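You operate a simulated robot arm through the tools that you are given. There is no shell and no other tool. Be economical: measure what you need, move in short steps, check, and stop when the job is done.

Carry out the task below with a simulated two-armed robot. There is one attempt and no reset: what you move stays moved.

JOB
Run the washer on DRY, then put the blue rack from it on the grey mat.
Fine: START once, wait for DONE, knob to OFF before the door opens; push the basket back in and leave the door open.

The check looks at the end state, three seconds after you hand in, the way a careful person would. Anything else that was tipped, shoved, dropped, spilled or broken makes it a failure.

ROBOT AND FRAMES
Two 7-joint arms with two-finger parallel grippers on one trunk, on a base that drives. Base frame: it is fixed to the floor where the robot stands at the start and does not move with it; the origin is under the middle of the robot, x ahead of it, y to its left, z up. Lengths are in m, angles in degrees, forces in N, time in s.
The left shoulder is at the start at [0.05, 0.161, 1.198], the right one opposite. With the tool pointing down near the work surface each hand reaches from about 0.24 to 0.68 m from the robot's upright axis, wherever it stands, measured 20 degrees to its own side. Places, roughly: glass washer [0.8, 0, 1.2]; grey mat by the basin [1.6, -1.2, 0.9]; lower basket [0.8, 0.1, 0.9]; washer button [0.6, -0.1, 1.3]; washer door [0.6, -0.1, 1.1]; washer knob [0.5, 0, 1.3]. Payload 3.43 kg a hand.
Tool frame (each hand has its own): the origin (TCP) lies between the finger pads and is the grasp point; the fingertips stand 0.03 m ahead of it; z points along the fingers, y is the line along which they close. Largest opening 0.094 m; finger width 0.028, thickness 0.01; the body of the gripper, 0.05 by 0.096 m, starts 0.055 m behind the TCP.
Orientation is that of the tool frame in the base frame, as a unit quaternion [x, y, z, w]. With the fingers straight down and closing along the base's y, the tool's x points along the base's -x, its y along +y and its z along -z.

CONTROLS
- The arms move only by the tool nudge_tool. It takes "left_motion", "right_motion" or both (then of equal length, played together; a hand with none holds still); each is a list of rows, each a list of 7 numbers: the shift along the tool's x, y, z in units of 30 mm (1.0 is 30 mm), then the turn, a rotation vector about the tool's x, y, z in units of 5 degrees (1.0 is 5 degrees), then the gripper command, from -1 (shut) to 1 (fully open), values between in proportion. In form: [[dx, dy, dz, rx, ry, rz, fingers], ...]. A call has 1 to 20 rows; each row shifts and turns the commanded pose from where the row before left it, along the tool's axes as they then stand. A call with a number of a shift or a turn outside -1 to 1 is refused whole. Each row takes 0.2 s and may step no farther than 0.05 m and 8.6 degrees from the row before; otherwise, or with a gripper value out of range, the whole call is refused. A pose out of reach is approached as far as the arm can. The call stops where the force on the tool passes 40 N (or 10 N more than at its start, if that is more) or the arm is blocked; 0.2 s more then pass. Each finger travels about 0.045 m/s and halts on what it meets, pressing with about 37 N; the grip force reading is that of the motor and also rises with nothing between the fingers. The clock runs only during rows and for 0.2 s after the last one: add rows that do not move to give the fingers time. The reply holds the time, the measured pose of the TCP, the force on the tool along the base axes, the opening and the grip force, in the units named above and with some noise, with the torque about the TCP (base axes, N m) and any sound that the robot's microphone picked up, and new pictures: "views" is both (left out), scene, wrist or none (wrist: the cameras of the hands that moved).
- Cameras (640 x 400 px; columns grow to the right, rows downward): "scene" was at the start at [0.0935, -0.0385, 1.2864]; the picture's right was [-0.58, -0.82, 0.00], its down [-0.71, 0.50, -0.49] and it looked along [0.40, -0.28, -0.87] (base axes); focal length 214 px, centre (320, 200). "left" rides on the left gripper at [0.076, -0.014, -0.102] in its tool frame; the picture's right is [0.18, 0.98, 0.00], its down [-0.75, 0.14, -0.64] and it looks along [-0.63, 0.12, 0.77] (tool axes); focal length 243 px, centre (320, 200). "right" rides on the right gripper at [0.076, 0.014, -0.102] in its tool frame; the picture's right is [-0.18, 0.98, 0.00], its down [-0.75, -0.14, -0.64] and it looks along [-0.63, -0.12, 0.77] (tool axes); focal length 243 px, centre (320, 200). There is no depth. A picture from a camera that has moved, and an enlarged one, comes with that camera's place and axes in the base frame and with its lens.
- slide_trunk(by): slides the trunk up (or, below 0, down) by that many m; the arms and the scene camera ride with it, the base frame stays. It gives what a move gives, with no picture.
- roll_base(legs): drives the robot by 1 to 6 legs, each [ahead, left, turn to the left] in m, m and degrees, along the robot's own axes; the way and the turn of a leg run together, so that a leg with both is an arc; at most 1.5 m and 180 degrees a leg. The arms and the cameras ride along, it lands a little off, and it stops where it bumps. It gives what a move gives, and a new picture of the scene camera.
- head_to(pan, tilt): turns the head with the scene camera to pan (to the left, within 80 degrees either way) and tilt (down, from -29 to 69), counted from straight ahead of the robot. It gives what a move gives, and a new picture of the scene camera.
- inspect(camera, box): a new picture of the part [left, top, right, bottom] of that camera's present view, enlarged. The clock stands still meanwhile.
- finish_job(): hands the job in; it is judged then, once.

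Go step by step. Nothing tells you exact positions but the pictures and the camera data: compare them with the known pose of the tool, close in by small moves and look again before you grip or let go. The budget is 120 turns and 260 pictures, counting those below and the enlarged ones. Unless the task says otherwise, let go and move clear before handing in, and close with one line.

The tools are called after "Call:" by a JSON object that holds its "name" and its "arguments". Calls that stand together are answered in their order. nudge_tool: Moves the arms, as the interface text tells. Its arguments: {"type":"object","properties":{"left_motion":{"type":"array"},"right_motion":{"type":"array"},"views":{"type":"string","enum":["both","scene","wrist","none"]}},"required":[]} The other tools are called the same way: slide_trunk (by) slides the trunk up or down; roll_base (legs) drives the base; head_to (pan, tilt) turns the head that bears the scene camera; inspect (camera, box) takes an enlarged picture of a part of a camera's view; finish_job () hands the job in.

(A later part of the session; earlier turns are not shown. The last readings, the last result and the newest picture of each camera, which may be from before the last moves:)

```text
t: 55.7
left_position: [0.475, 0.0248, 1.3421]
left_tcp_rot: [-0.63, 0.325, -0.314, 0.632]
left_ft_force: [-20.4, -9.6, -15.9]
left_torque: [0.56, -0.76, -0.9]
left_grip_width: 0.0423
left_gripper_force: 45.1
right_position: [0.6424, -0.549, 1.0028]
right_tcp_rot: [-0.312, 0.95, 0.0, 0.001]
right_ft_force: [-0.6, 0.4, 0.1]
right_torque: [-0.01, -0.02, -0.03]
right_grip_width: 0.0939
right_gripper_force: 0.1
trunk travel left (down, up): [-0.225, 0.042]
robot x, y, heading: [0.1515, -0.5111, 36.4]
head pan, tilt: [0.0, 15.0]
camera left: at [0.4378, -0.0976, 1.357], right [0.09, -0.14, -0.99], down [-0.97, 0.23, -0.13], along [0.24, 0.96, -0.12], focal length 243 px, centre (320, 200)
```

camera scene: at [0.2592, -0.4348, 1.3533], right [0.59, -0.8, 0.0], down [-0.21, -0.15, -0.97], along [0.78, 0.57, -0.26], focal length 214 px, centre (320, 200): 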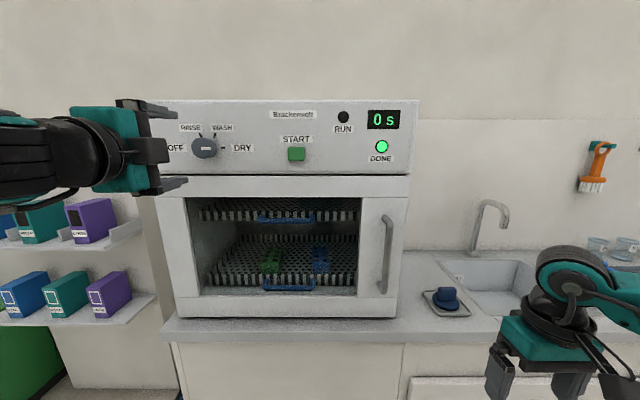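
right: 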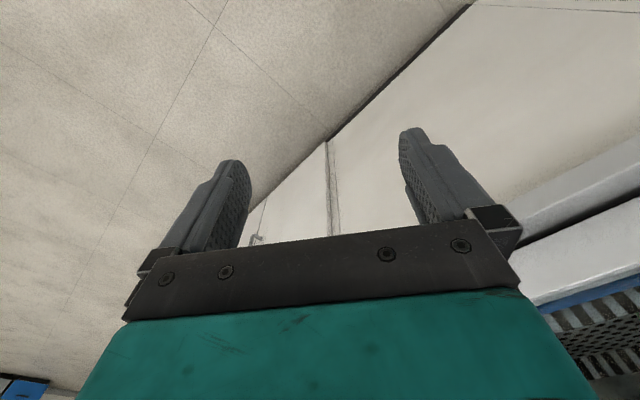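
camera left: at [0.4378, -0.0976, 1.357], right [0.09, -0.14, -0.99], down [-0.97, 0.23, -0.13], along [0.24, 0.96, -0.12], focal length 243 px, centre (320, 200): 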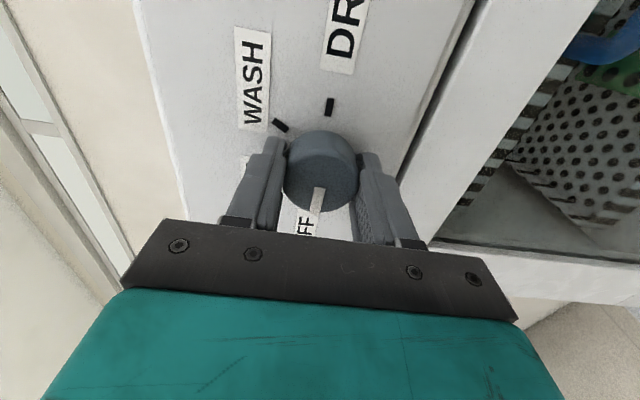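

The mark is back at OFF. I release and retreat, then verify.

Call:
{"name": "nudge_tool", "arguments": {"left_motion": [[0, 0, 0, 0, 0, 0, 1], [0, 0, 0, 0, 0, 0, 1], [0, 0, 0, 0, 0, 0, 1], [0, 0, 0, 0, 0, 0, 1], [0, 0, -1, 0, 0, 0, 1], [0, 0, -1, 0, 0, 0, 1], [0, 0, -1, 0, 0, 0, 1], [0, 0, -1, 0, 0, 0, 1], [0, 0, -1, 0, 0, 0, 1]], "views": "none"}}

Call:
{"name": "inspect", "arguments": {"camera": "scene", "box": [130, 80, 450, 320]}}

```text
t: 57.7
left_position: [0.3569, -0.0643, 1.3421]
left_tcp_rot: [-0.63, 0.325, -0.313, 0.631]
left_ft_force: [-0.2, -0.3, -0.1]
left_torque: [0.0, -0.03, 0.03]
left_grip_width: 0.0939
left_gripper_force: 0.1
right_position: [0.6438, -0.5497, 1.0006]
right_tcp_rot: [-0.313, 0.95, 0.0, 0.0]
right_ft_force: [-0.2, -0.5, -0.8]
right_torque: [0.0, 0.01, -0.03]
right_grip_width: 0.0939
right_gripper_force: 0.0
trunk travel left (down, up): [-0.225, 0.042]
robot x, y, heading: [0.1495, -0.5165, 36.6]
head pan, tilt: [0.0, 15.0]
```

```text
1.67 times, centred on (290, 200) of scene
camera zoom: at [0.2588, -0.4351, 1.3533], right [0.59, -0.8, 0.0], down [-0.21, -0.15, -0.97], along [0.78, 0.57, -0.26], focal length 358 px, centre (370, 200)
```

zoom: 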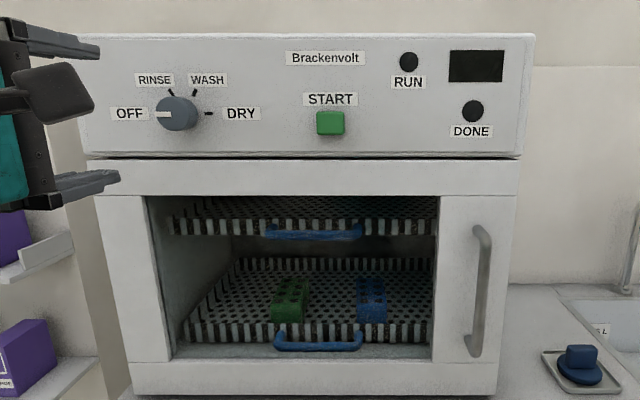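

Knob is at OFF and lamps are dark. The door handle is a vertical bar at about [0.71, -0.29], z 1.01–1.19, so the hinge is on the left. I lower the left hand to handle height, roll its fingers horizontal, and drive to the right out of the door's swing.

Call:
{"name": "nudge_tool", "arguments": {"left_motion": [[0, 1, 0, 0, 0, 1, 1], [0.07, 1, 0, 0, 0, 1, 1], [0.16, 0.98, 0, 0, 0, 1, 1], [0.25, 0.96, 0, 0, 0, 1, 1], [0.33, 0.94, 0, 0, 0, 1, 1], [0.41, 0.91, 0, 0, 0, 1, 1], [0.49, 0.87, 0, 0, 0, 1, 1], [0.56, 0.83, 0, 0, 0, 1, 1], [0, 0, 0, 0, 0, 1, 1], [0, 0, 0, 0, 0, 1, 1], [0, 0, 0, 0, 0, 1, 1], [0, 0, 0, 0, 0, 1, 1], [0, 0, 0, 0, 0, 1, 1], [0, 0, 0, 0, 0, 1, 1], [0, 0, 0, 0, 0, 1, 1], [0, 0, 0, 0, 0, 1, 1], [0, 0, 0, 0, 0, 1, 1], [0, 0, 0, 0, 0, 1, 1]], "views": "none"}}

Call:
{"name": "roll_base", "arguments": {"legs": [[-0.02, -0.38, 0]]}}

Call:
{"name": "head_to", "arguments": {"pan": 15, "tilt": 25}}

Call:
{"name": "inspect", "arguments": {"camera": "left", "box": [0, 0, 640, 400]}}

```text
t: 61.5
left_position: [0.3627, -0.0274, 1.231]
left_tcp_rot: [-0.317, 0.635, 0.109, 0.696]
left_ft_force: [-0.2, 0.0, 0.4]
left_torque: [0.01, -0.01, -0.02]
left_grip_width: 0.0942
left_gripper_force: 0.0
left hand out of reach, approached as far as the arm can: row 2, 3, 4, 5, 6, 7, 8
right_position: [0.6439, -0.549, 1.0003]
right_tcp_rot: [-0.313, 0.95, 0.0, 0.0]
right_ft_force: [0.8, -0.8, -0.6]
right_torque: [0.04, -0.02, 0.0]
right_grip_width: 0.0941
right_gripper_force: 0.1
trunk travel left (down, up): [-0.225, 0.042]
robot x, y, heading: [0.1518, -0.5137, 36.3]
head pan, tilt: [0.0, 15.0]
```

```text
t: 65.4
left_position: [0.5714, -0.345, 1.2307]
left_tcp_rot: [-0.319, 0.633, 0.11, 0.696]
left_ft_force: [-0.3, 0.1, 0.2]
left_torque: [-0.04, -0.03, 0.0]
left_grip_width: 0.0937
left_gripper_force: 0.1
right_position: [0.8568, -0.8648, 1.0003]
right_tcp_rot: [-0.315, 0.949, 0.0, 0.0]
right_ft_force: [0.7, -0.3, 0.3]
right_torque: [-0.01, -0.01, 0.02]
right_grip_width: 0.0938
right_gripper_force: 0.0
trunk travel left (down, up): [-0.225, 0.042]
robot x, y, heading: [0.3614, -0.8345, 36.7]
head pan, tilt: [0.0, 15.0]
camera scene: at [0.4708, -0.7529, 1.3533], right [0.6, -0.8, 0.0], down [-0.21, -0.15, -0.97], along [0.77, 0.58, -0.26], focal length 214 px, centre (320, 200)
```

scene: 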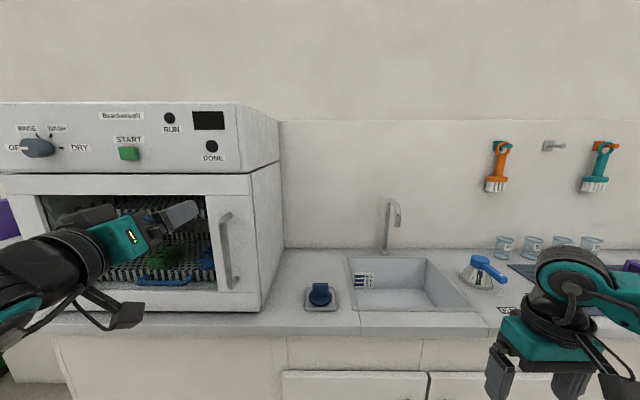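

```text
t: 66.2
left_position: [0.5709, -0.3446, 1.2309]
left_tcp_rot: [-0.319, 0.633, 0.109, 0.696]
left_ft_force: [0.4, -1.0, 0.1]
left_torque: [0.0, -0.01, -0.01]
left_grip_width: 0.0939
left_gripper_force: 0.2
right_position: [0.8567, -0.865, 1.0009]
right_tcp_rot: [-0.316, 0.949, -0.001, 0.0]
right_ft_force: [0.1, 0.5, 0.0]
right_torque: [0.02, -0.02, 0.01]
right_grip_width: 0.0941
right_gripper_force: 0.1
trunk travel left (down, up): [-0.225, 0.042]
robot x, y, heading: [0.3632, -0.8317, 36.8]
head pan, tilt: [15.0, 25.0]
camera scene: at [0.4529, -0.7364, 1.3371], right [0.79, -0.62, 0.0], down [-0.26, -0.33, -0.91], along [0.56, 0.71, -0.42], focal length 214 px, centre (320, 200)
```

scene: 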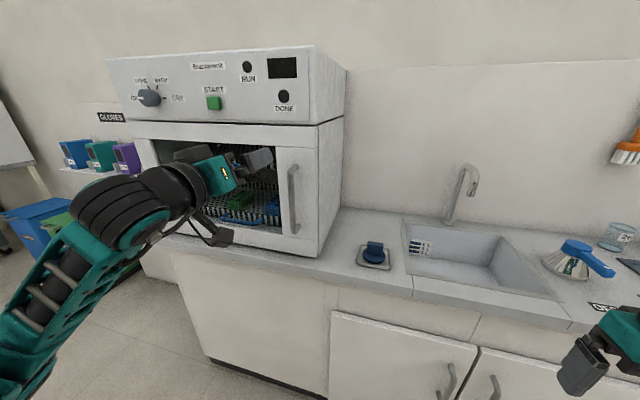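

```text
1.00 times, centred on (320, 200) of left (not enlarged: the box is as wide or as high as the picture)
camera zoom: at [0.509, -0.4356, 1.1641], right [-0.52, 0.71, -0.48], down [-0.73, -0.08, 0.68], along [0.45, 0.7, 0.56], focal length 243 px, centre (320, 200)
```

zoom: 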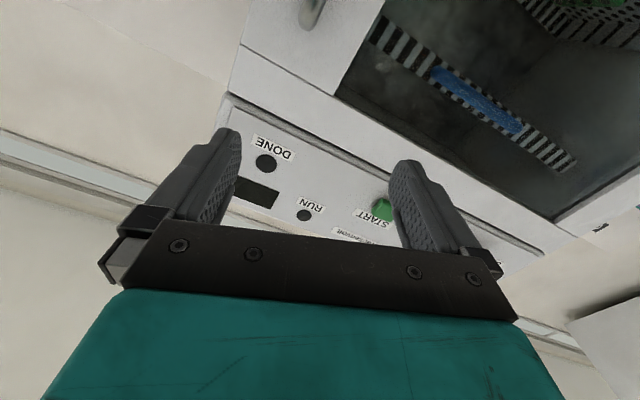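

The arm hit a joint limit lowering, so I use the trunk instead: slide down 0.13 m brings the hand to handle height.

Call:
{"name": "slide_trunk", "arguments": {"by": -0.13}}

Call:
{"name": "nudge_tool", "arguments": {"left_motion": [[0, 0, 0, 0, 0, 1, 1], [0, 0, 0, 0, 0, 1, 1], [0, 0, 0, 0, 0, 1, 1], [0, 0, 0, 0, 0, 0.6, 1]]}}

```text
t: 67.8
left_position: [0.5712, -0.3447, 1.1004]
left_tcp_rot: [-0.319, 0.633, 0.11, 0.696]
left_ft_force: [-0.3, -0.3, 0.5]
left_torque: [0.02, -0.02, -0.01]
left_grip_width: 0.0936
left_gripper_force: 0.2
right_position: [0.8563, -0.8625, 0.8704]
right_tcp_rot: [-0.315, 0.949, 0.0, 0.0]
right_ft_force: [0.4, 0.0, 0.8]
right_torque: [0.0, 0.02, 0.01]
right_grip_width: 0.0939
right_gripper_force: 0.1
trunk travel left (down, up): [-0.095, 0.172]
robot x, y, heading: [0.3662, -0.8316, 36.6]
head pan, tilt: [15.0, 25.0]
```

```text
t: 68.8
left_position: [0.5721, -0.3459, 1.1008]
left_tcp_rot: [-0.215, 0.676, 0.218, 0.67]
left_ft_force: [-0.4, 0.0, -0.2]
left_torque: [0.02, -0.01, 0.0]
left_grip_width: 0.0941
left_gripper_force: 0.1
right_position: [0.8572, -0.8635, 0.8699]
right_tcp_rot: [-0.315, 0.949, 0.0, 0.0]
right_ft_force: [0.5, -0.7, 0.1]
right_torque: [0.01, 0.02, 0.0]
right_grip_width: 0.094
right_gripper_force: 0.0
trunk travel left (down, up): [-0.095, 0.172]
robot x, y, heading: [0.3656, -0.833, 36.7]
head pan, tilt: [15.0, 25.0]
camera scene: at [0.4529, -0.7363, 1.207], right [0.79, -0.62, 0.0], down [-0.26, -0.33, -0.91], along [0.56, 0.71, -0.42], focal length 214 px, centre (320, 200)
camera left: at [0.4953, -0.4168, 1.0263], right [-0.57, 0.8, -0.18], down [-0.6, -0.26, 0.76], along [0.56, 0.54, 0.63], focal length 243 px, centre (320, 200)
```

scene: 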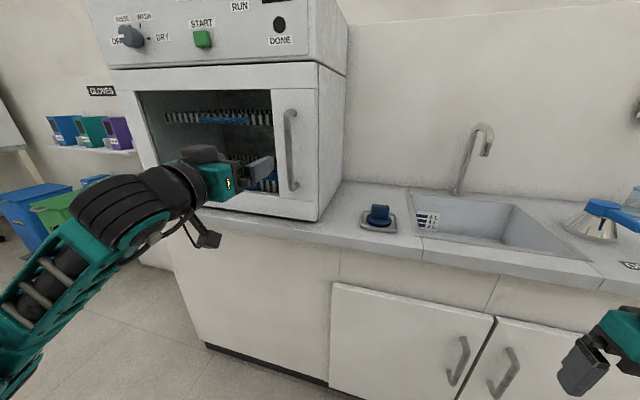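
left: 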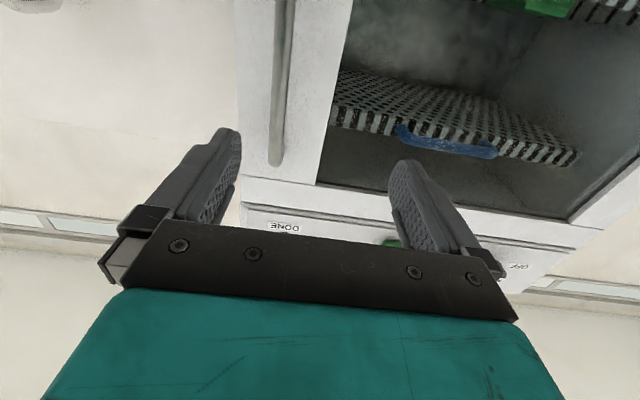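

The handle is slightly right of the gripper. I shift right 38 mm and go forward, then check.

Call:
{"name": "nudge_tool", "arguments": {"left_motion": [[0, -0.63, 0, 0, 0, 0, 1], [0, -0.63, 0, 0, 0, 0, 1], [0, 0, 1, 0, 0, 0, 1], [0, 0, 1, 0, 0, 0, 1], [0, 0, 1, 0, 0, 0, 1]]}}

```text
t: 70.0
left_position: [0.5904, -0.315, 1.0821]
left_tcp_rot: [-0.214, 0.675, 0.216, 0.672]
left_ft_force: [0.1, -0.1, -0.1]
left_torque: [0.05, 0.02, 0.02]
left_grip_width: 0.0941
left_gripper_force: 0.2
left hand out of reach, approached as far as the arm can: row 1, 2, 3, 4, 5
right_position: [0.856, -0.8652, 0.8706]
right_tcp_rot: [-0.316, 0.949, 0.0, 0.001]
right_ft_force: [-0.2, -0.6, -0.3]
right_torque: [-0.02, 0.0, -0.03]
right_grip_width: 0.0941
right_gripper_force: 0.1
trunk travel left (down, up): [-0.095, 0.172]
robot x, y, heading: [0.366, -0.8316, 36.6]
head pan, tilt: [15.0, 25.0]
camera scene: at [0.4529, -0.7363, 1.207], right [0.79, -0.62, 0.0], down [-0.26, -0.33, -0.91], along [0.56, 0.71, -0.42], focal length 214 px, centre (320, 200)
camera left: at [0.5134, -0.386, 1.0063], right [-0.57, 0.8, -0.18], down [-0.6, -0.26, 0.76], along [0.56, 0.54, 0.63], focal length 243 px, centre (320, 200)
```

scene: 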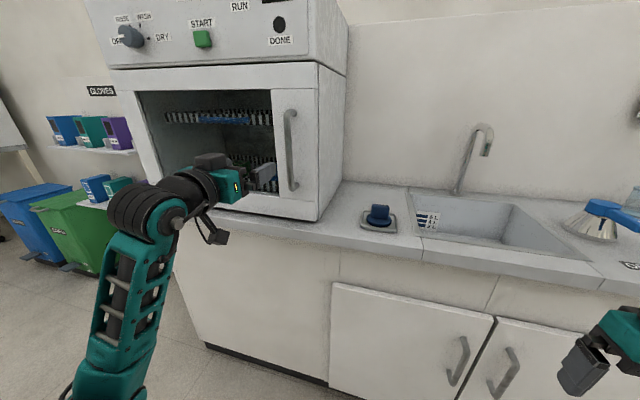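
left: 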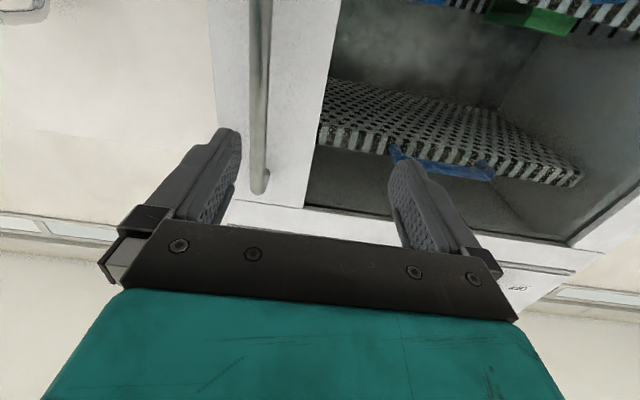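

The arm is at its limits at this height relative to the shoulder; I lower the trunk further and bring the hand up instead, as in the posture that worked at the knob.

Call:
{"name": "slide_trunk", "arguments": {"by": -0.09}}

Call:
{"name": "nudge_tool", "arguments": {"left_motion": [[-0.6, 0, 0, 0, 0, 0, 1], [-0.6, 0, 0, 0, 0, 0, 1], [-0.6, 0, 0, 0, 0, 0, 1], [-0.6, 0, 0, 0, 0, 0, 1], [-0.6, 0, 0, 0, 0, 0, 1]]}}

```text
t: 71.2
left_position: [0.5904, -0.3154, 0.9922]
left_tcp_rot: [-0.213, 0.676, 0.216, 0.672]
left_ft_force: [0.3, -0.2, 0.3]
left_torque: [-0.01, -0.01, -0.01]
left_grip_width: 0.0938
left_gripper_force: 0.1
right_position: [0.8558, -0.8643, 0.7809]
right_tcp_rot: [-0.314, 0.949, 0.0, 0.0]
right_ft_force: [0.0, -0.4, 0.4]
right_torque: [-0.01, -0.03, 0.0]
right_grip_width: 0.0942
right_gripper_force: 0.0
trunk travel left (down, up): [-0.005, 0.262]
robot x, y, heading: [0.3646, -0.8332, 36.7]
head pan, tilt: [15.0, 25.0]
```

```text
t: 72.4
left_position: [0.5894, -0.3172, 1.0801]
left_tcp_rot: [-0.213, 0.675, 0.215, 0.672]
left_ft_force: [-0.7, -0.5, 1.3]
left_torque: [0.01, -0.01, 0.03]
left_grip_width: 0.094
left_gripper_force: 0.1
right_position: [0.858, -0.8643, 0.7793]
right_tcp_rot: [-0.316, 0.949, 0.0, -0.001]
right_ft_force: [0.7, -0.8, -0.2]
right_torque: [-0.01, 0.01, 0.04]
right_grip_width: 0.0937
right_gripper_force: 0.1
trunk travel left (down, up): [-0.005, 0.262]
robot x, y, heading: [0.3607, -0.833, 37.1]
head pan, tilt: [15.0, 25.0]
camera scene: at [0.4528, -0.7364, 1.117], right [0.79, -0.62, 0.0], down [-0.26, -0.33, -0.91], along [0.56, 0.71, -0.42], focal length 214 px, centre (320, 200)
camera left: at [0.5124, -0.3881, 1.0059], right [-0.57, 0.8, -0.18], down [-0.6, -0.26, 0.76], along [0.56, 0.54, 0.63], focal length 243 px, centre (320, 200)
```

scene: 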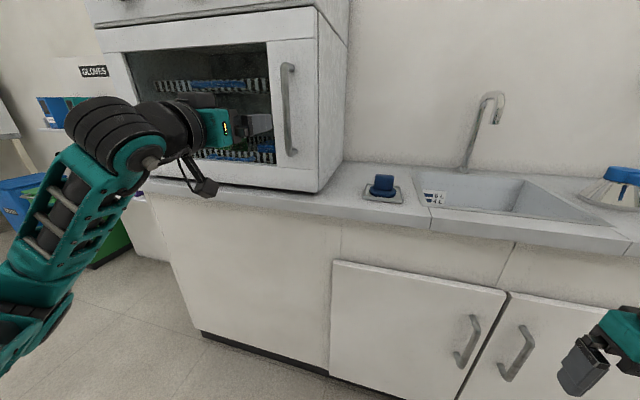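
left: 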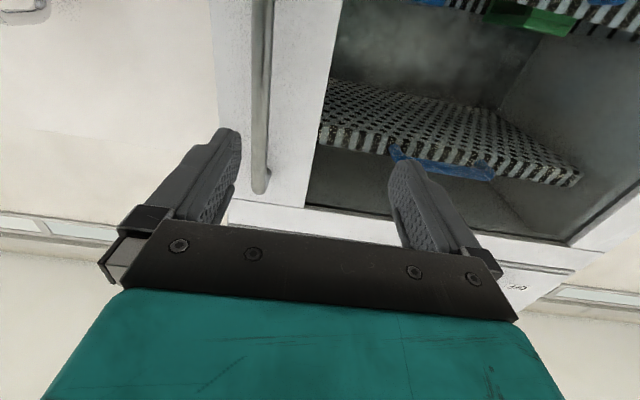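

Free again. Shift right 50 mm, then forward.

Call:
{"name": "nudge_tool", "arguments": {"left_motion": [[-0.3, -0.84, 0, 0, 0, 0, 1], [-0.3, -0.84, 0, 0, 0, 0, 1], [0, 0, 1, 0, 0, 0, 1], [0, 0, 1, 0, 0, 0, 1]]}}

```text
t: 73.4
left_position: [0.6667, -0.3236, 1.0974]
left_tcp_rot: [-0.213, 0.675, 0.215, 0.673]
left_ft_force: [0.1, -1.0, -0.1]
left_torque: [0.02, -0.01, -0.01]
left_grip_width: 0.0941
left_gripper_force: 0.1
right_position: [0.8568, -0.8639, 0.7797]
right_tcp_rot: [-0.316, 0.949, 0.0, 0.0]
right_ft_force: [0.0, 1.1, -0.6]
right_torque: [0.0, 0.0, 0.06]
right_grip_width: 0.0939
right_gripper_force: 0.0
trunk travel left (down, up): [-0.005, 0.262]
robot x, y, heading: [0.3665, -0.8333, 36.8]
head pan, tilt: [15.0, 25.0]
camera scene: at [0.4529, -0.7363, 1.117], right [0.79, -0.62, 0.0], down [-0.26, -0.33, -0.91], along [0.56, 0.71, -0.42], focal length 214 px, centre (320, 200)
camera left: at [0.591, -0.3935, 1.0229], right [-0.57, 0.8, -0.18], down [-0.6, -0.26, 0.76], along [0.56, 0.54, 0.63], focal length 243 px, centre (320, 200)
```

scene: 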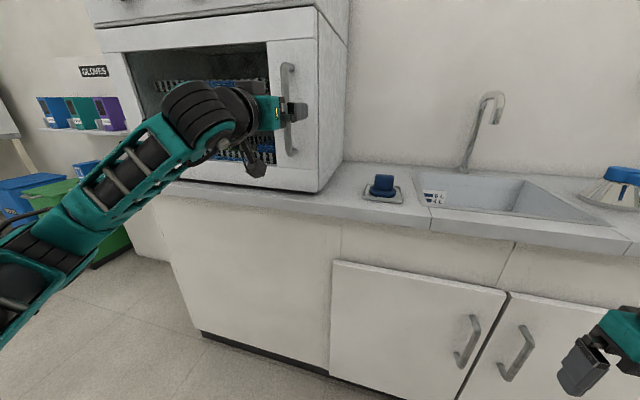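
left: 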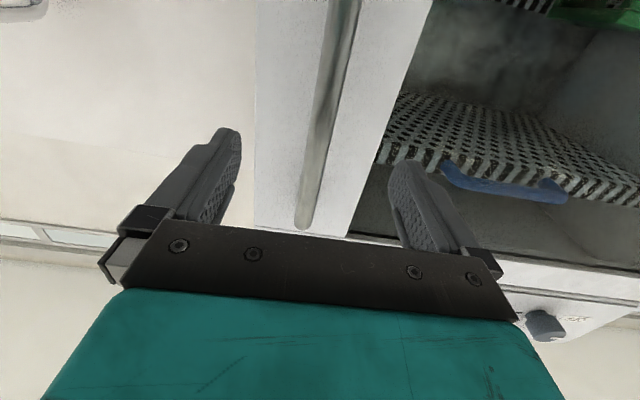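

Handle is centred. Advance 45 mm and close on it.

Call:
{"name": "nudge_tool", "arguments": {"left_motion": [[0, 0, 0.9, 0, 0, 0, 1], [0, 0, 0.6, 0, 0, 0, 1], [0, 0, 0, 0, 0, 0, -1], [0, 0, 0, 0, 0, 0, -1], [0, 0, 0, 0, 0, 0, -1], [0, 0, 0, 0, 0, 0, -1], [0, 0, 0, 0, 0, 0, -1], [0, 0, 0, 0, 0, 0, -1]]}}

```text
t: 75.2
left_position: [0.7054, -0.2978, 1.0988]
left_tcp_rot: [-0.213, 0.675, 0.215, 0.673]
left_ft_force: [-0.3, 0.8, 0.1]
left_torque: [-0.25, -0.16, 0.01]
left_grip_width: 0.0202
left_gripper_force: 44.9
right_position: [0.856, -0.8644, 0.7788]
right_tcp_rot: [-0.317, 0.948, 0.0, 0.0]
right_ft_force: [-0.6, 0.3, 0.0]
right_torque: [0.01, -0.02, 0.01]
right_grip_width: 0.0942
right_gripper_force: 0.0
trunk travel left (down, up): [-0.005, 0.262]
robot x, y, heading: [0.3657, -0.8275, 36.8]
head pan, tilt: [15.0, 25.0]
camera scene: at [0.4528, -0.7363, 1.1171], right [0.79, -0.62, 0.0], down [-0.26, -0.33, -0.91], along [0.56, 0.71, -0.42], focal length 214 px, centre (320, 200)
camera left: at [0.6291, -0.3683, 1.0228], right [-0.57, 0.8, -0.18], down [-0.6, -0.26, 0.76], along [0.56, 0.54, 0.63], focal length 243 px, centre (320, 200)
```

scene: 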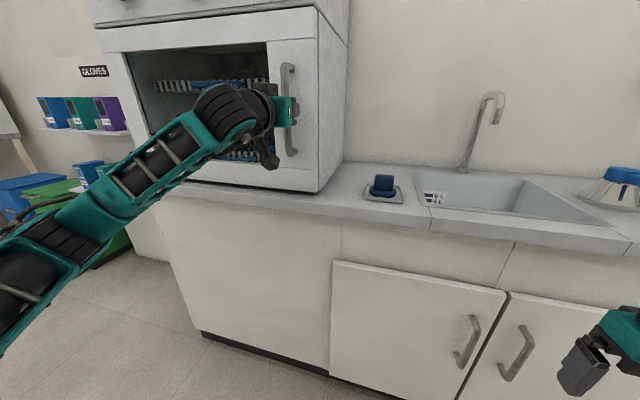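
left: 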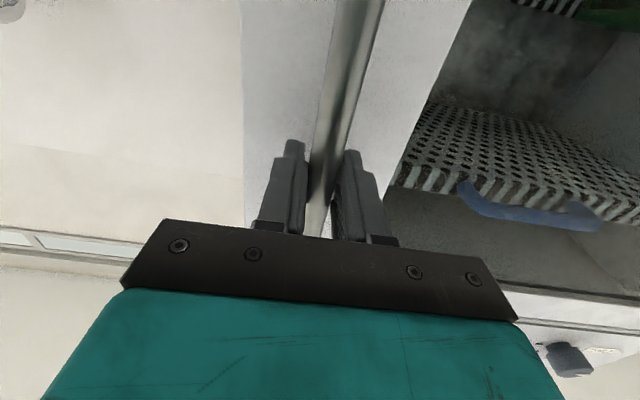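

Bar gripped. I pull the door open along an arc about the left hinge, turning the wrist with it, first 12°.

Call:
{"name": "nudge_tool", "arguments": {"left_motion": [[0, 0.1, -0.94, 0.6, 0, 0, -1], [0, 0.1, -0.94, 0.6, 0, 0, -1], [0, 0.1, -0.94, 0.6, 0, 0, -1], [0, 0.1, -0.94, 0.6, 0, 0, -1]]}}

```text
t: 76.2
left_position: [0.6023, -0.3431, 1.0972]
left_tcp_rot: [-0.141, 0.696, 0.142, 0.689]
left_ft_force: [-0.3, -3.0, -7.3]
left_torque: [-0.18, -0.19, 0.26]
left_grip_width: 0.0202
left_gripper_force: 45.3
right_position: [0.8568, -0.8646, 0.7799]
right_tcp_rot: [-0.315, 0.949, 0.0, 0.001]
right_ft_force: [0.1, 0.8, 0.2]
right_torque: [-0.02, -0.01, 0.01]
right_grip_width: 0.0941
right_gripper_force: 0.1
trunk travel left (down, up): [-0.005, 0.262]
robot x, y, heading: [0.3664, -0.8321, 36.8]
head pan, tilt: [15.0, 25.0]
camera scene: at [0.4531, -0.7362, 1.1169], right [0.79, -0.62, 0.0], down [-0.26, -0.33, -0.91], along [0.56, 0.71, -0.42], focal length 214 px, centre (320, 200)
camera left: at [0.5131, -0.3976, 1.0233], right [-0.39, 0.9, -0.18], down [-0.64, -0.12, 0.76], along [0.66, 0.41, 0.63], focal length 243 px, centre (320, 200)
```

scene: 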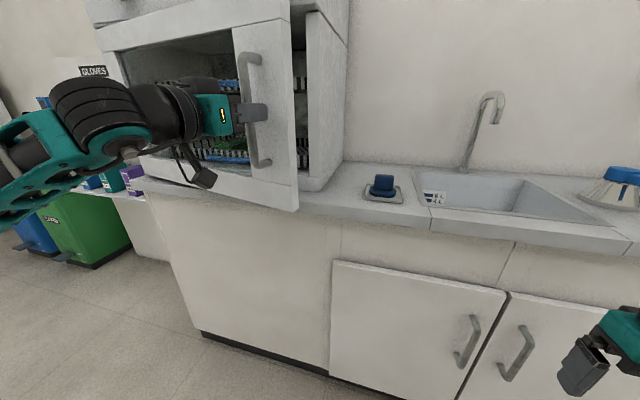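
left: 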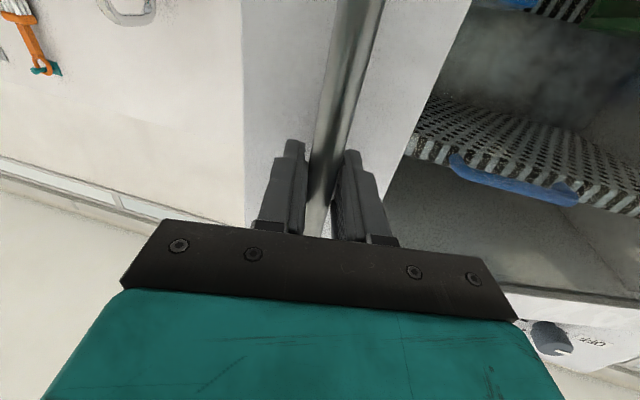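

The door opens smoothly with low forces. Another 20°.

Call:
{"name": "nudge_tool", "arguments": {"left_motion": [[0, 0.1, -0.94, 0.6, 0, 0, -1], [0, 0.1, -0.94, 0.6, 0, 0, -1], [0, 0.1, -0.94, 0.6, 0, 0, -1], [0, 0.1, -0.94, 0.6, 0, 0, -1], [0, 0.1, -0.94, 0.6, 0, 0, -1], [0, 0.1, -0.94, 0.6, 0, 0, -1], [0, 0.1, -0.94, 0.6, 0, 0, -1]]}}

```text
t: 77.8
left_position: [0.4038, -0.3721, 1.0982]
left_tcp_rot: [-0.013, 0.711, 0.011, 0.703]
left_ft_force: [-0.6, -7.3, -32.6]
left_torque: [0.25, -0.42, 0.11]
left_grip_width: 0.0199
left_gripper_force: 45.0
right_position: [0.8572, -0.8634, 0.7802]
right_tcp_rot: [-0.316, 0.949, 0.0, 0.0]
right_ft_force: [0.0, 0.4, -0.4]
right_torque: [-0.03, -0.01, 0.01]
right_grip_width: 0.0942
right_gripper_force: 0.0
trunk travel left (down, up): [-0.005, 0.262]
robot x, y, heading: [0.3642, -0.8323, 36.7]
head pan, tilt: [15.0, 25.0]
camera scene: at [0.4528, -0.7351, 1.1166], right [0.79, -0.62, 0.0], down [-0.26, -0.33, -0.91], along [0.56, 0.71, -0.42], focal length 214 px, centre (320, 200)
camera left: at [0.3021, -0.3899, 1.0243], right [-0.04, 0.98, -0.19], down [-0.64, 0.12, 0.76], along [0.77, 0.15, 0.62], focal length 243 px, centre (320, 200)
```

scene: 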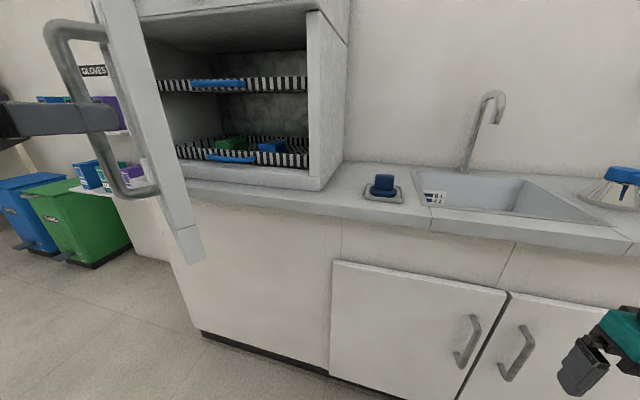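
left: 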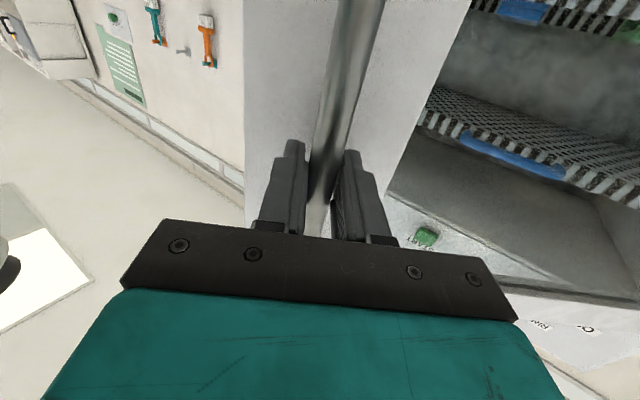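

The door is ~36° open, tool pointing along base x. I release the bar, back the base off the handle, and will then push the door further from its inside.

Call:
{"name": "nudge_tool", "arguments": {"left_motion": [[0, 0, 0, 0, 0, 0, 1], [0, 0, 0, 0, 0, 0, 1], [0, 0, 0, 0, 0, 0, 1], [0, 0, 0, 0, 0, 0, 1], [0, 0, 0, 0, 0, 0, 1]], "views": "wrist"}}

Call:
{"name": "roll_base", "arguments": {"legs": [[-0.08, 0.06, 0], [-0.2, 0, 0]]}}

```text
t: 79.0
left_position: [0.4052, -0.371, 1.1017]
left_tcp_rot: [-0.013, 0.709, 0.014, 0.705]
left_ft_force: [1.2, -0.4, 0.4]
left_torque: [0.04, -0.03, 0.01]
left_grip_width: 0.0939
left_gripper_force: 0.0
right_position: [0.8553, -0.8648, 0.7795]
right_tcp_rot: [-0.316, 0.949, 0.0, 0.001]
right_ft_force: [0.2, 0.6, 0.2]
right_torque: [0.0, -0.02, 0.02]
right_grip_width: 0.0939
right_gripper_force: 0.1
trunk travel left (down, up): [-0.005, 0.262]
robot x, y, heading: [0.3646, -0.8324, 36.9]
head pan, tilt: [15.0, 25.0]
camera left: at [0.3023, -0.3898, 1.027], right [-0.04, 0.98, -0.18], down [-0.64, 0.11, 0.76], along [0.76, 0.15, 0.63], focal length 243 px, centre (320, 200)
```

left: 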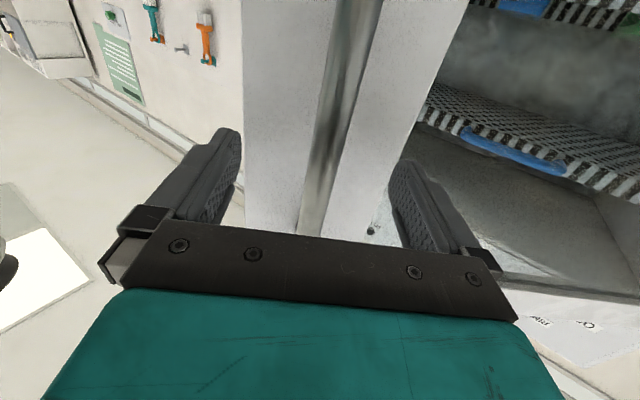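

```text
t: 81.4
left_position: [0.1477, -0.4887, 1.1018]
left_tcp_rot: [-0.015, 0.709, 0.016, 0.705]
left_ft_force: [-0.7, -0.4, 0.3]
left_torque: [0.0, 0.0, -0.03]
left_grip_width: 0.0942
left_gripper_force: 0.1
right_position: [0.601, -0.981, 0.78]
right_tcp_rot: [-0.316, 0.949, 0.0, 0.0]
right_ft_force: [0.1, 0.4, -0.3]
right_torque: [-0.01, 0.02, -0.01]
right_grip_width: 0.0941
right_gripper_force: 0.1
trunk travel left (down, up): [-0.005, 0.262]
robot x, y, heading: [0.1064, -0.9535, 36.9]
head pan, tilt: [15.0, 25.0]
camera scene: at [0.1959, -0.8539, 1.1171], right [0.79, -0.62, 0.0], down [-0.26, -0.33, -0.91], along [0.56, 0.71, -0.42], focal length 214 px, centre (320, 200)
```

scene: 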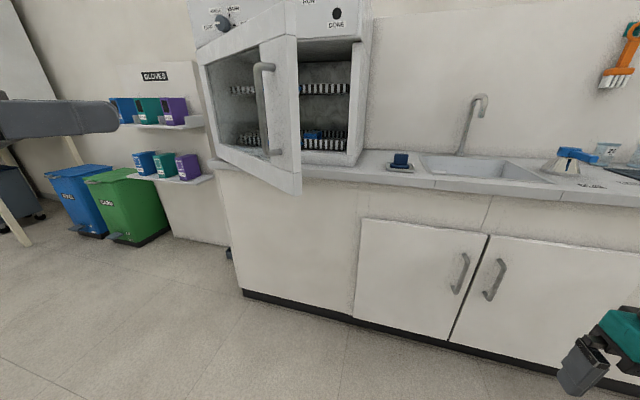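

The door stays where it is. I straighten the wrist to point forward, extend it a little, then strafe right so the hand is on the inner side of the door edge.

Call:
{"name": "nudge_tool", "arguments": {"left_motion": [[0, 0, 0, -0.9, 0, 0, -1], [0, 0, 0, -0.9, 0, 0, -1], [0, 0, 0, -0.9, 0, 0, -1], [0, 0, 0, -0.9, 0, 0, -1], [0, 0, 0, -0.9, 0, 0, -1], [0, 0, 0, -0.9, 0, 0, -1], [0, 0, 0, -0.9, 0, 0, -1], [0, 0, 0, -0.9, 0, 0, -1], [0, 0, 1, 0, 0, 0, -1], [0, 0, 1, 0, 0, 0, -1], [0, 0, 1, 0, 0, 0, -1], [0, 0, 1, 0, 0, 0, -1]], "views": "none"}}

Call:
{"name": "roll_base", "arguments": {"legs": [[0, -0.28, 0]]}}

```text
t: 84.0
left_position: [0.2402, -0.3798, 1.1236]
left_tcp_rot: [-0.232, 0.669, 0.234, 0.666]
left_ft_force: [0.1, 1.0, 0.8]
left_torque: [0.01, 0.01, -0.01]
left_grip_width: 0.0001
left_gripper_force: 33.2
left hand out of reach, approached as far as the arm can: row 5, 6, 7, 8
right_position: [0.5999, -0.9809, 0.7798]
right_tcp_rot: [-0.317, 0.948, 0.0, 0.0]
right_ft_force: [0.7, 0.7, -0.1]
right_torque: [0.01, 0.0, 0.03]
right_grip_width: 0.0942
right_gripper_force: 0.1
trunk travel left (down, up): [-0.005, 0.262]
robot x, y, heading: [0.1079, -0.9506, 37.0]
head pan, tilt: [15.0, 25.0]
```

```text
t: 87.0
left_position: [0.4047, -0.5994, 1.1261]
left_tcp_rot: [-0.232, 0.669, 0.234, 0.666]
left_ft_force: [0.6, 0.6, -0.3]
left_torque: [0.0, 0.01, 0.0]
left_grip_width: 0.0
left_gripper_force: 33.2
right_position: [0.7657, -1.2012, 0.7799]
right_tcp_rot: [-0.317, 0.949, 0.0, 0.0]
right_ft_force: [0.5, 0.8, 0.4]
right_torque: [0.0, 0.02, -0.03]
right_grip_width: 0.0939
right_gripper_force: 0.1
trunk travel left (down, up): [-0.005, 0.262]
robot x, y, heading: [0.2758, -1.1685, 37.0]
head pan, tilt: [15.0, 25.0]
camera scene: at [0.3609, -1.0733, 1.117], right [0.79, -0.62, 0.0], down [-0.26, -0.33, -0.91], along [0.56, 0.71, -0.42], focal length 214 px, centre (320, 200)
```

scene: 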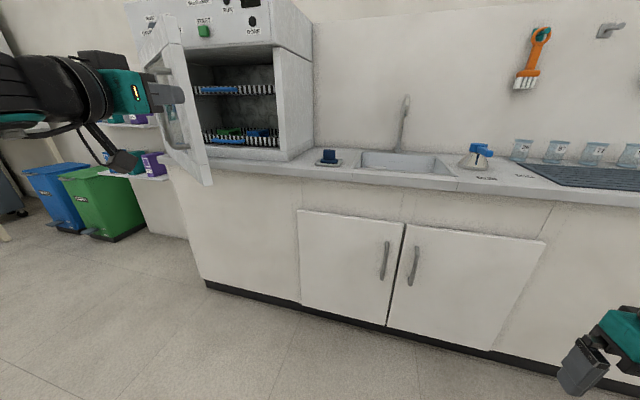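

Hand is right of the door edge with a few cm clearance. I drive forward so the hand passes the edge on the inner side.

Call:
{"name": "roll_base", "arguments": {"legs": [[0.27, -0.03, 0]]}}

```text
t: 89.0
left_position: [0.6384, -0.4613, 1.1245]
left_tcp_rot: [-0.232, 0.669, 0.233, 0.667]
left_ft_force: [0.1, -0.1, 0.0]
left_torque: [-0.02, 0.03, 0.03]
left_grip_width: 0.0002
left_gripper_force: 33.3
right_position: [0.9977, -1.0625, 0.7801]
right_tcp_rot: [-0.316, 0.949, 0.0, 0.0]
right_ft_force: [0.6, 0.9, 0.0]
right_torque: [0.0, 0.01, 0.01]
right_grip_width: 0.094
right_gripper_force: 0.1
trunk travel left (down, up): [-0.005, 0.262]
robot x, y, heading: [0.5063, -1.0273, 37.0]
head pan, tilt: [15.0, 25.0]
camera scene: at [0.5942, -0.936, 1.117], right [0.79, -0.62, 0.0], down [-0.26, -0.33, -0.91], along [0.56, 0.71, -0.42], focal length 214 px, centre (320, 200)
```

scene: 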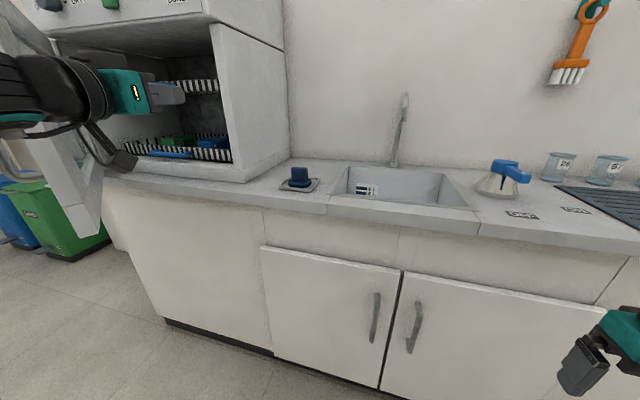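

The hand is inside the door. I strafe left in stages so the hand sweeps the door open.

Call:
{"name": "roll_base", "arguments": {"legs": [[0, 0.22, 0]]}}

Call:
{"name": "head_to", "arguments": {"pan": 40, "tilt": 20}}

```text
t: 90.9
left_position: [0.5525, -0.3554, 1.1253]
left_tcp_rot: [-0.221, 0.673, 0.23, 0.668]
left_ft_force: [0.7, -0.2, 0.2]
left_torque: [0.0, 0.02, -0.02]
left_grip_width: 0.0
left_gripper_force: 32.8
right_position: [0.91, -0.9468, 0.7798]
right_tcp_rot: [-0.316, 0.949, 0.002, 0.0]
right_ft_force: [-0.6, 0.3, -0.1]
right_torque: [0.01, 0.03, 0.02]
right_grip_width: 0.094
right_gripper_force: 0.1
trunk travel left (down, up): [-0.005, 0.262]
robot x, y, heading: [0.4159, -0.9133, 37.0]
head pan, tilt: [15.0, 25.0]
stopped in leg 1: the robot was blocked; the commanded pose is now the measured one
camera scene: at [0.5049, -0.8195, 1.1173], right [0.79, -0.62, 0.0], down [-0.26, -0.33, -0.91], along [0.56, 0.71, -0.42], focal length 214 px, centre (320, 200)
```

scene: 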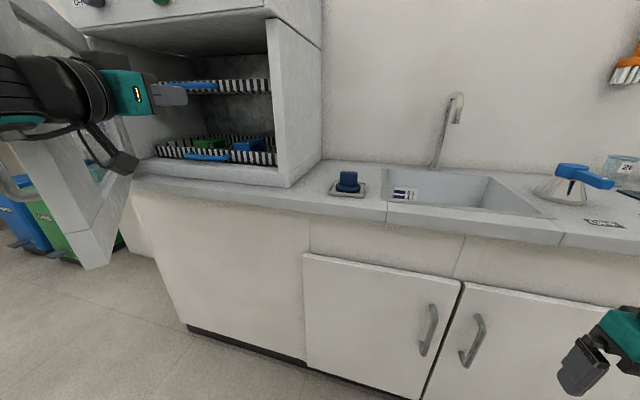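

```text
t: 91.8
left_position: [0.5534, -0.3538, 1.1248]
left_tcp_rot: [-0.222, 0.673, 0.23, 0.667]
left_ft_force: [0.0, 0.1, -0.9]
left_torque: [0.0, 0.02, 0.02]
left_grip_width: 0.0
left_gripper_force: 32.7
right_position: [0.909, -0.9448, 0.7803]
right_tcp_rot: [-0.316, 0.949, 0.001, 0.001]
right_ft_force: [-0.5, -0.2, 0.0]
right_torque: [0.0, -0.03, 0.0]
right_grip_width: 0.0941
right_gripper_force: 0.2
trunk travel left (down, up): [-0.005, 0.262]
robot x, y, heading: [0.42, -0.9134, 36.9]
head pan, tilt: [40.0, 20.0]
camera scene: at [0.4691, -0.8018, 1.1254], right [0.97, -0.23, 0.0], down [-0.08, -0.33, -0.94], along [0.21, 0.92, -0.34], focal length 214 px, centre (320, 200)
```

scene: 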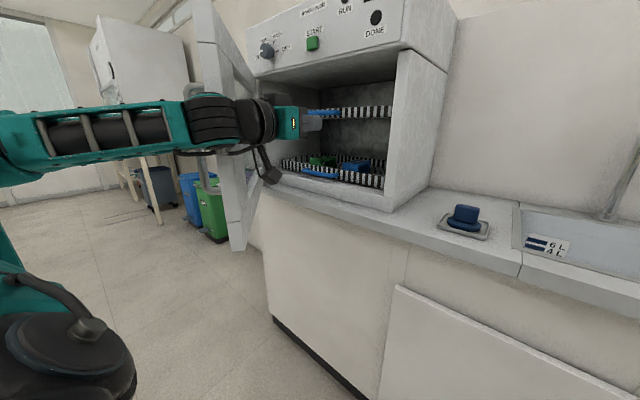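

The wrist is jammed against the door's end edge, so this geometry won't work. Better: fingers pointing down, hooking the door's inner face from above near its top edge. I back out, raise the trunk and re-point the hand down.

Call:
{"name": "roll_base", "arguments": {"legs": [[0, -0.08, 0], [-0.32, 0, 0]]}}

Call:
{"name": "slide_trunk", "arguments": {"by": 0.22}}

Call:
{"name": "nudge_tool", "arguments": {"left_motion": [[0, 0, 0, 0, 1, 0, -1], [0, 0, 0, 0, 1, 0, -1], [0, 0, 0, 0, 1, 0, -1], [0, 0, 0, 0, 1, 0, -1], [0, 0, 0, 0, 1, 0, -1], [0, 0, 0, 0, 1, 0, -1], [0, 0, 0, 0, 1, 0, -1], [0, 0, 0, 0, 1, 0, -1], [0, 0, 0, 0, 1, 0, -1], [0, 0, 0, 0, 1, 0, -1], [0, 0, 0, 0, 1, 0, -1], [0, 0, 0, 0, 1, 0, -1], [0, 0, 0, 0, 1, 0, -1], [0, 0, 0, 0, 1, 0, -1], [0, 0, 0, 0, 1, 0, -1], [0, 0, 0, 0, 1, 0, -1], [0, 0, 0, 0, 1, 0, -1], [0, 0, 0, 0, 1, 0, -1]], "views": "scene"}}

```text
t: 94.9
left_position: [0.3471, -0.6076, 1.123]
left_tcp_rot: [-0.223, 0.673, 0.229, 0.667]
left_ft_force: [-0.7, 0.0, -0.1]
left_torque: [0.02, 0.0, -0.01]
left_grip_width: 0.0
left_gripper_force: 33.0
right_position: [0.7027, -1.2012, 0.7801]
right_tcp_rot: [-0.315, 0.949, 0.001, 0.0]
right_ft_force: [0.3, 0.7, 0.0]
right_torque: [0.0, -0.02, 0.01]
right_grip_width: 0.0942
right_gripper_force: 0.0
trunk travel left (down, up): [-0.005, 0.262]
robot x, y, heading: [0.2119, -1.1708, 36.9]
head pan, tilt: [40.0, 20.0]
camera scene: at [0.2633, -1.055, 1.1251], right [0.97, -0.23, 0.0], down [-0.08, -0.33, -0.94], along [0.21, 0.91, -0.34], focal length 214 px, centre (320, 200)
```

scene: 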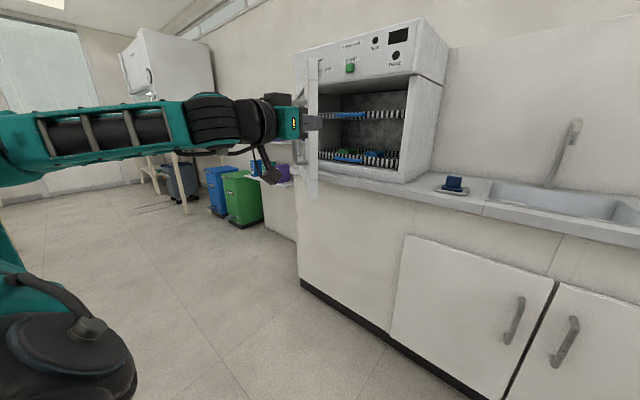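

```text
t: 97.2
left_position: [0.3477, -0.6079, 1.3425]
left_tcp_rot: [-0.223, 0.673, 0.229, 0.666]
left_ft_force: [-0.5, -0.3, 0.8]
left_torque: [0.0, -0.01, -0.04]
left_grip_width: 0.0
left_gripper_force: 33.5
right_position: [0.7027, -1.2019, 0.9995]
right_tcp_rot: [-0.314, 0.949, 0.0, 0.0]
right_ft_force: [-0.2, -0.4, 0.2]
right_torque: [0.03, -0.05, 0.02]
right_grip_width: 0.0939
right_gripper_force: 0.1
trunk travel left (down, up): [-0.225, 0.042]
robot x, y, heading: [0.2126, -1.1711, 36.8]
head pan, tilt: [40.0, 20.0]
```

```text
t: 101.0
left_position: [0.3463, -0.6067, 1.3422]
left_tcp_rot: [-0.319, 0.948, 0.004, -0.005]
left_ft_force: [-0.3, -0.1, 0.5]
left_torque: [-0.04, -0.01, -0.03]
left_grip_width: 0.0
left_gripper_force: 33.0
right_position: [0.7028, -1.2015, 0.9998]
right_tcp_rot: [-0.314, 0.949, 0.001, 0.0]
right_ft_force: [-1.3, -0.1, 1.1]
right_torque: [-0.01, 0.03, 0.01]
right_grip_width: 0.0941
right_gripper_force: 0.1
trunk travel left (down, up): [-0.225, 0.042]
robot x, y, heading: [0.2118, -1.1671, 36.8]
head pan, tilt: [40.0, 20.0]
camera scene: at [0.2637, -1.0546, 1.3451], right [0.97, -0.23, 0.0], down [-0.08, -0.33, -0.94], along [0.21, 0.91, -0.34], focal length 214 px, centre (320, 200)
```

scene: 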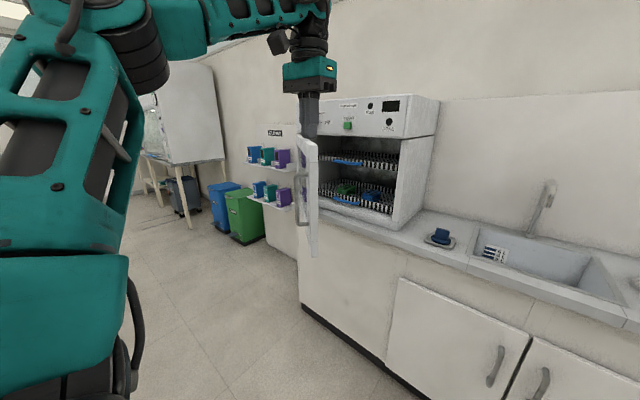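

Now the hand points down above the door-top height (door top ≈ z 1.295). I raise a bit more and drive to a spot central in front of the washer.

Call:
{"name": "slide_trunk", "arguments": {"by": 0.04}}

Call:
{"name": "roll_base", "arguments": {"legs": [[0, 0.56, 0], [0.14, 0, 0]]}}

Call:
{"name": "head_to", "arguments": {"pan": 0, "tilt": 25}}

```text
t: 101.8
left_position: [0.346, -0.6074, 1.3826]
left_tcp_rot: [-0.32, 0.947, 0.005, -0.005]
left_ft_force: [-0.6, -0.3, -0.8]
left_torque: [0.01, -0.02, 0.01]
left_grip_width: 0.0
left_gripper_force: 33.2
right_position: [0.7025, -1.2016, 1.0393]
right_tcp_rot: [-0.315, 0.949, 0.0, 0.0]
right_ft_force: [0.6, 0.2, -0.2]
right_torque: [-0.01, -0.04, 0.03]
right_grip_width: 0.0936
right_gripper_force: 0.0
trunk travel left (down, up): [-0.265, 0.002]
robot x, y, heading: [0.2085, -1.1721, 36.7]
head pan, tilt: [40.0, 20.0]
```

```text
t: 108.2
left_position: [0.1167, -0.0691, 1.3815]
left_tcp_rot: [-0.321, 0.947, 0.003, -0.005]
left_ft_force: [0.5, 0.4, -0.4]
left_torque: [-0.01, 0.06, -0.02]
left_grip_width: 0.0002
left_gripper_force: 32.8
right_position: [0.4717, -0.6644, 1.0397]
right_tcp_rot: [-0.316, 0.949, 0.0, 0.0]
right_ft_force: [0.4, -0.2, 0.3]
right_torque: [-0.02, 0.01, 0.03]
right_grip_width: 0.0939
right_gripper_force: 0.0
trunk travel left (down, up): [-0.265, 0.002]
robot x, y, heading: [-0.02, -0.6348, 36.8]
head pan, tilt: [40.0, 20.0]
camera scene: at [0.0337, -0.5179, 1.385], right [0.97, -0.23, 0.0], down [-0.08, -0.33, -0.94], along [0.21, 0.92, -0.34], focal length 214 px, centre (320, 200)
```

scene: 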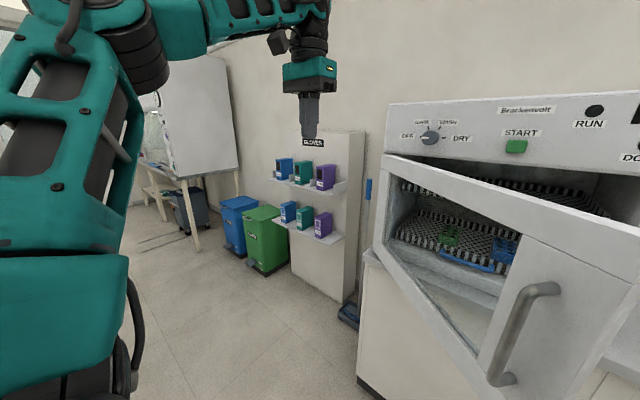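

```text
t: 109.3
left_position: [0.1158, -0.0708, 1.3818]
left_tcp_rot: [-0.32, 0.947, 0.004, -0.004]
left_ft_force: [-0.1, 0.0, 1.0]
left_torque: [0.0, 0.04, 0.03]
left_grip_width: 0.0
left_gripper_force: 33.1
right_position: [0.4729, -0.663, 1.0405]
right_tcp_rot: [-0.316, 0.949, 0.0, 0.0]
right_ft_force: [0.2, -0.6, 1.0]
right_torque: [-0.01, 0.0, 0.05]
right_grip_width: 0.094
right_gripper_force: 0.1
trunk travel left (down, up): [-0.265, 0.002]
robot x, y, heading: [-0.0244, -0.6333, 36.9]
head pan, tilt: [0.0, 25.0]
camera scene: at [0.0854, -0.5538, 1.3771], right [0.6, -0.8, 0.0], down [-0.34, -0.25, -0.91], along [0.72, 0.54, -0.42], focal length 214 px, centre (320, 200)
```

scene: 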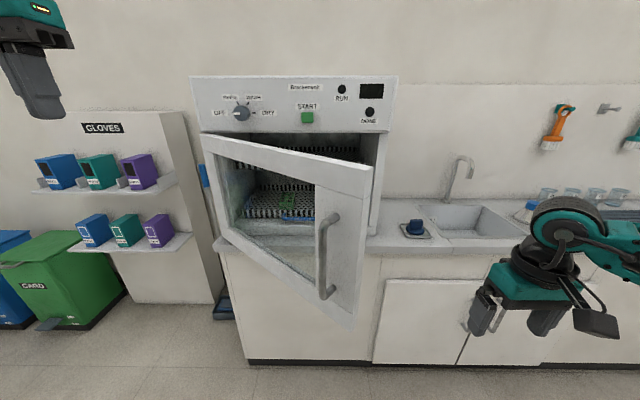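

Good view: free edge of the door is at about 0.48 ahead, slightly right. I carry the hand over the door top to its inner side.

Call:
{"name": "nudge_tool", "arguments": {"left_motion": [[-0.42, -1, 0, 0, 0, 0, -1], [-0.42, -1, 0, 0, 0, 0, -1], [-0.42, -1, 0, 0, 0, 0, -1], [-0.42, -1, 0, 0, 0, 0, -1], [-0.42, -1, 0, 0, 0, 0, -1], [-0.42, -1, 0, 0, 0, 0, -1], [-0.42, -1, 0, 0, 0, 0, -1], [-0.42, -1, 0, 0, 0, 0, -1], [-0.42, -1, 0, 0, 0, 0, -1], [-0.42, -1, 0, 0, 0, 0, -1], [-0.42, -1, 0, 0, 0, 0, -1], [-0.42, -1, 0, 0, 0, 0, -1], [-0.42, -1, 0, 0, 0, 0, -1], [0, -0.6, 0, 0, 0, 0, -1]]}}

```text
t: 112.3
left_position: [0.2404, -0.2359, 1.2871]
left_tcp_rot: [-0.32, 0.947, 0.004, -0.005]
left_ft_force: [-0.2, -0.3, 0.4]
left_torque: [0.0, -0.01, -0.05]
left_grip_width: 0.0
left_gripper_force: 33.1
left hand out of reach, approached as far as the arm can: row 3, 4, 5, 6, 7, 8, 9, 10, 11, 12, 13, 14
right_position: [0.4727, -0.6634, 1.0407]
right_tcp_rot: [-0.316, 0.949, 0.001, 0.0]
right_ft_force: [-0.1, -0.3, 0.3]
right_torque: [-0.03, -0.01, -0.01]
right_grip_width: 0.0937
right_gripper_force: 0.0
trunk travel left (down, up): [-0.265, 0.002]
robot x, y, heading: [-0.0167, -0.6325, 36.7]
head pan, tilt: [0.0, 25.0]
camera scene: at [0.0855, -0.5538, 1.377], right [0.6, -0.8, 0.0], down [-0.34, -0.25, -0.91], along [0.72, 0.54, -0.42], focal length 214 px, centre (320, 200)
camera left: at [0.1888, -0.2939, 1.3915], right [-0.74, 0.67, 0.01], down [0.52, 0.57, 0.64], along [0.42, 0.48, -0.77], focal length 243 px, centre (320, 200)
```

scene: 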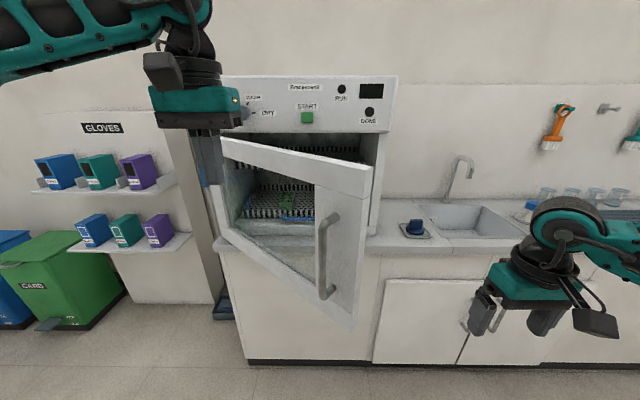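
left: 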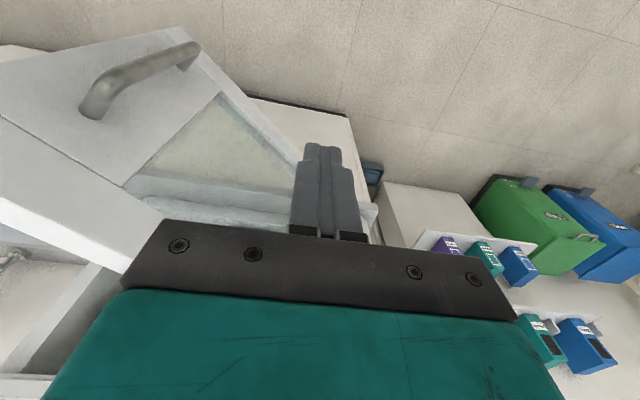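

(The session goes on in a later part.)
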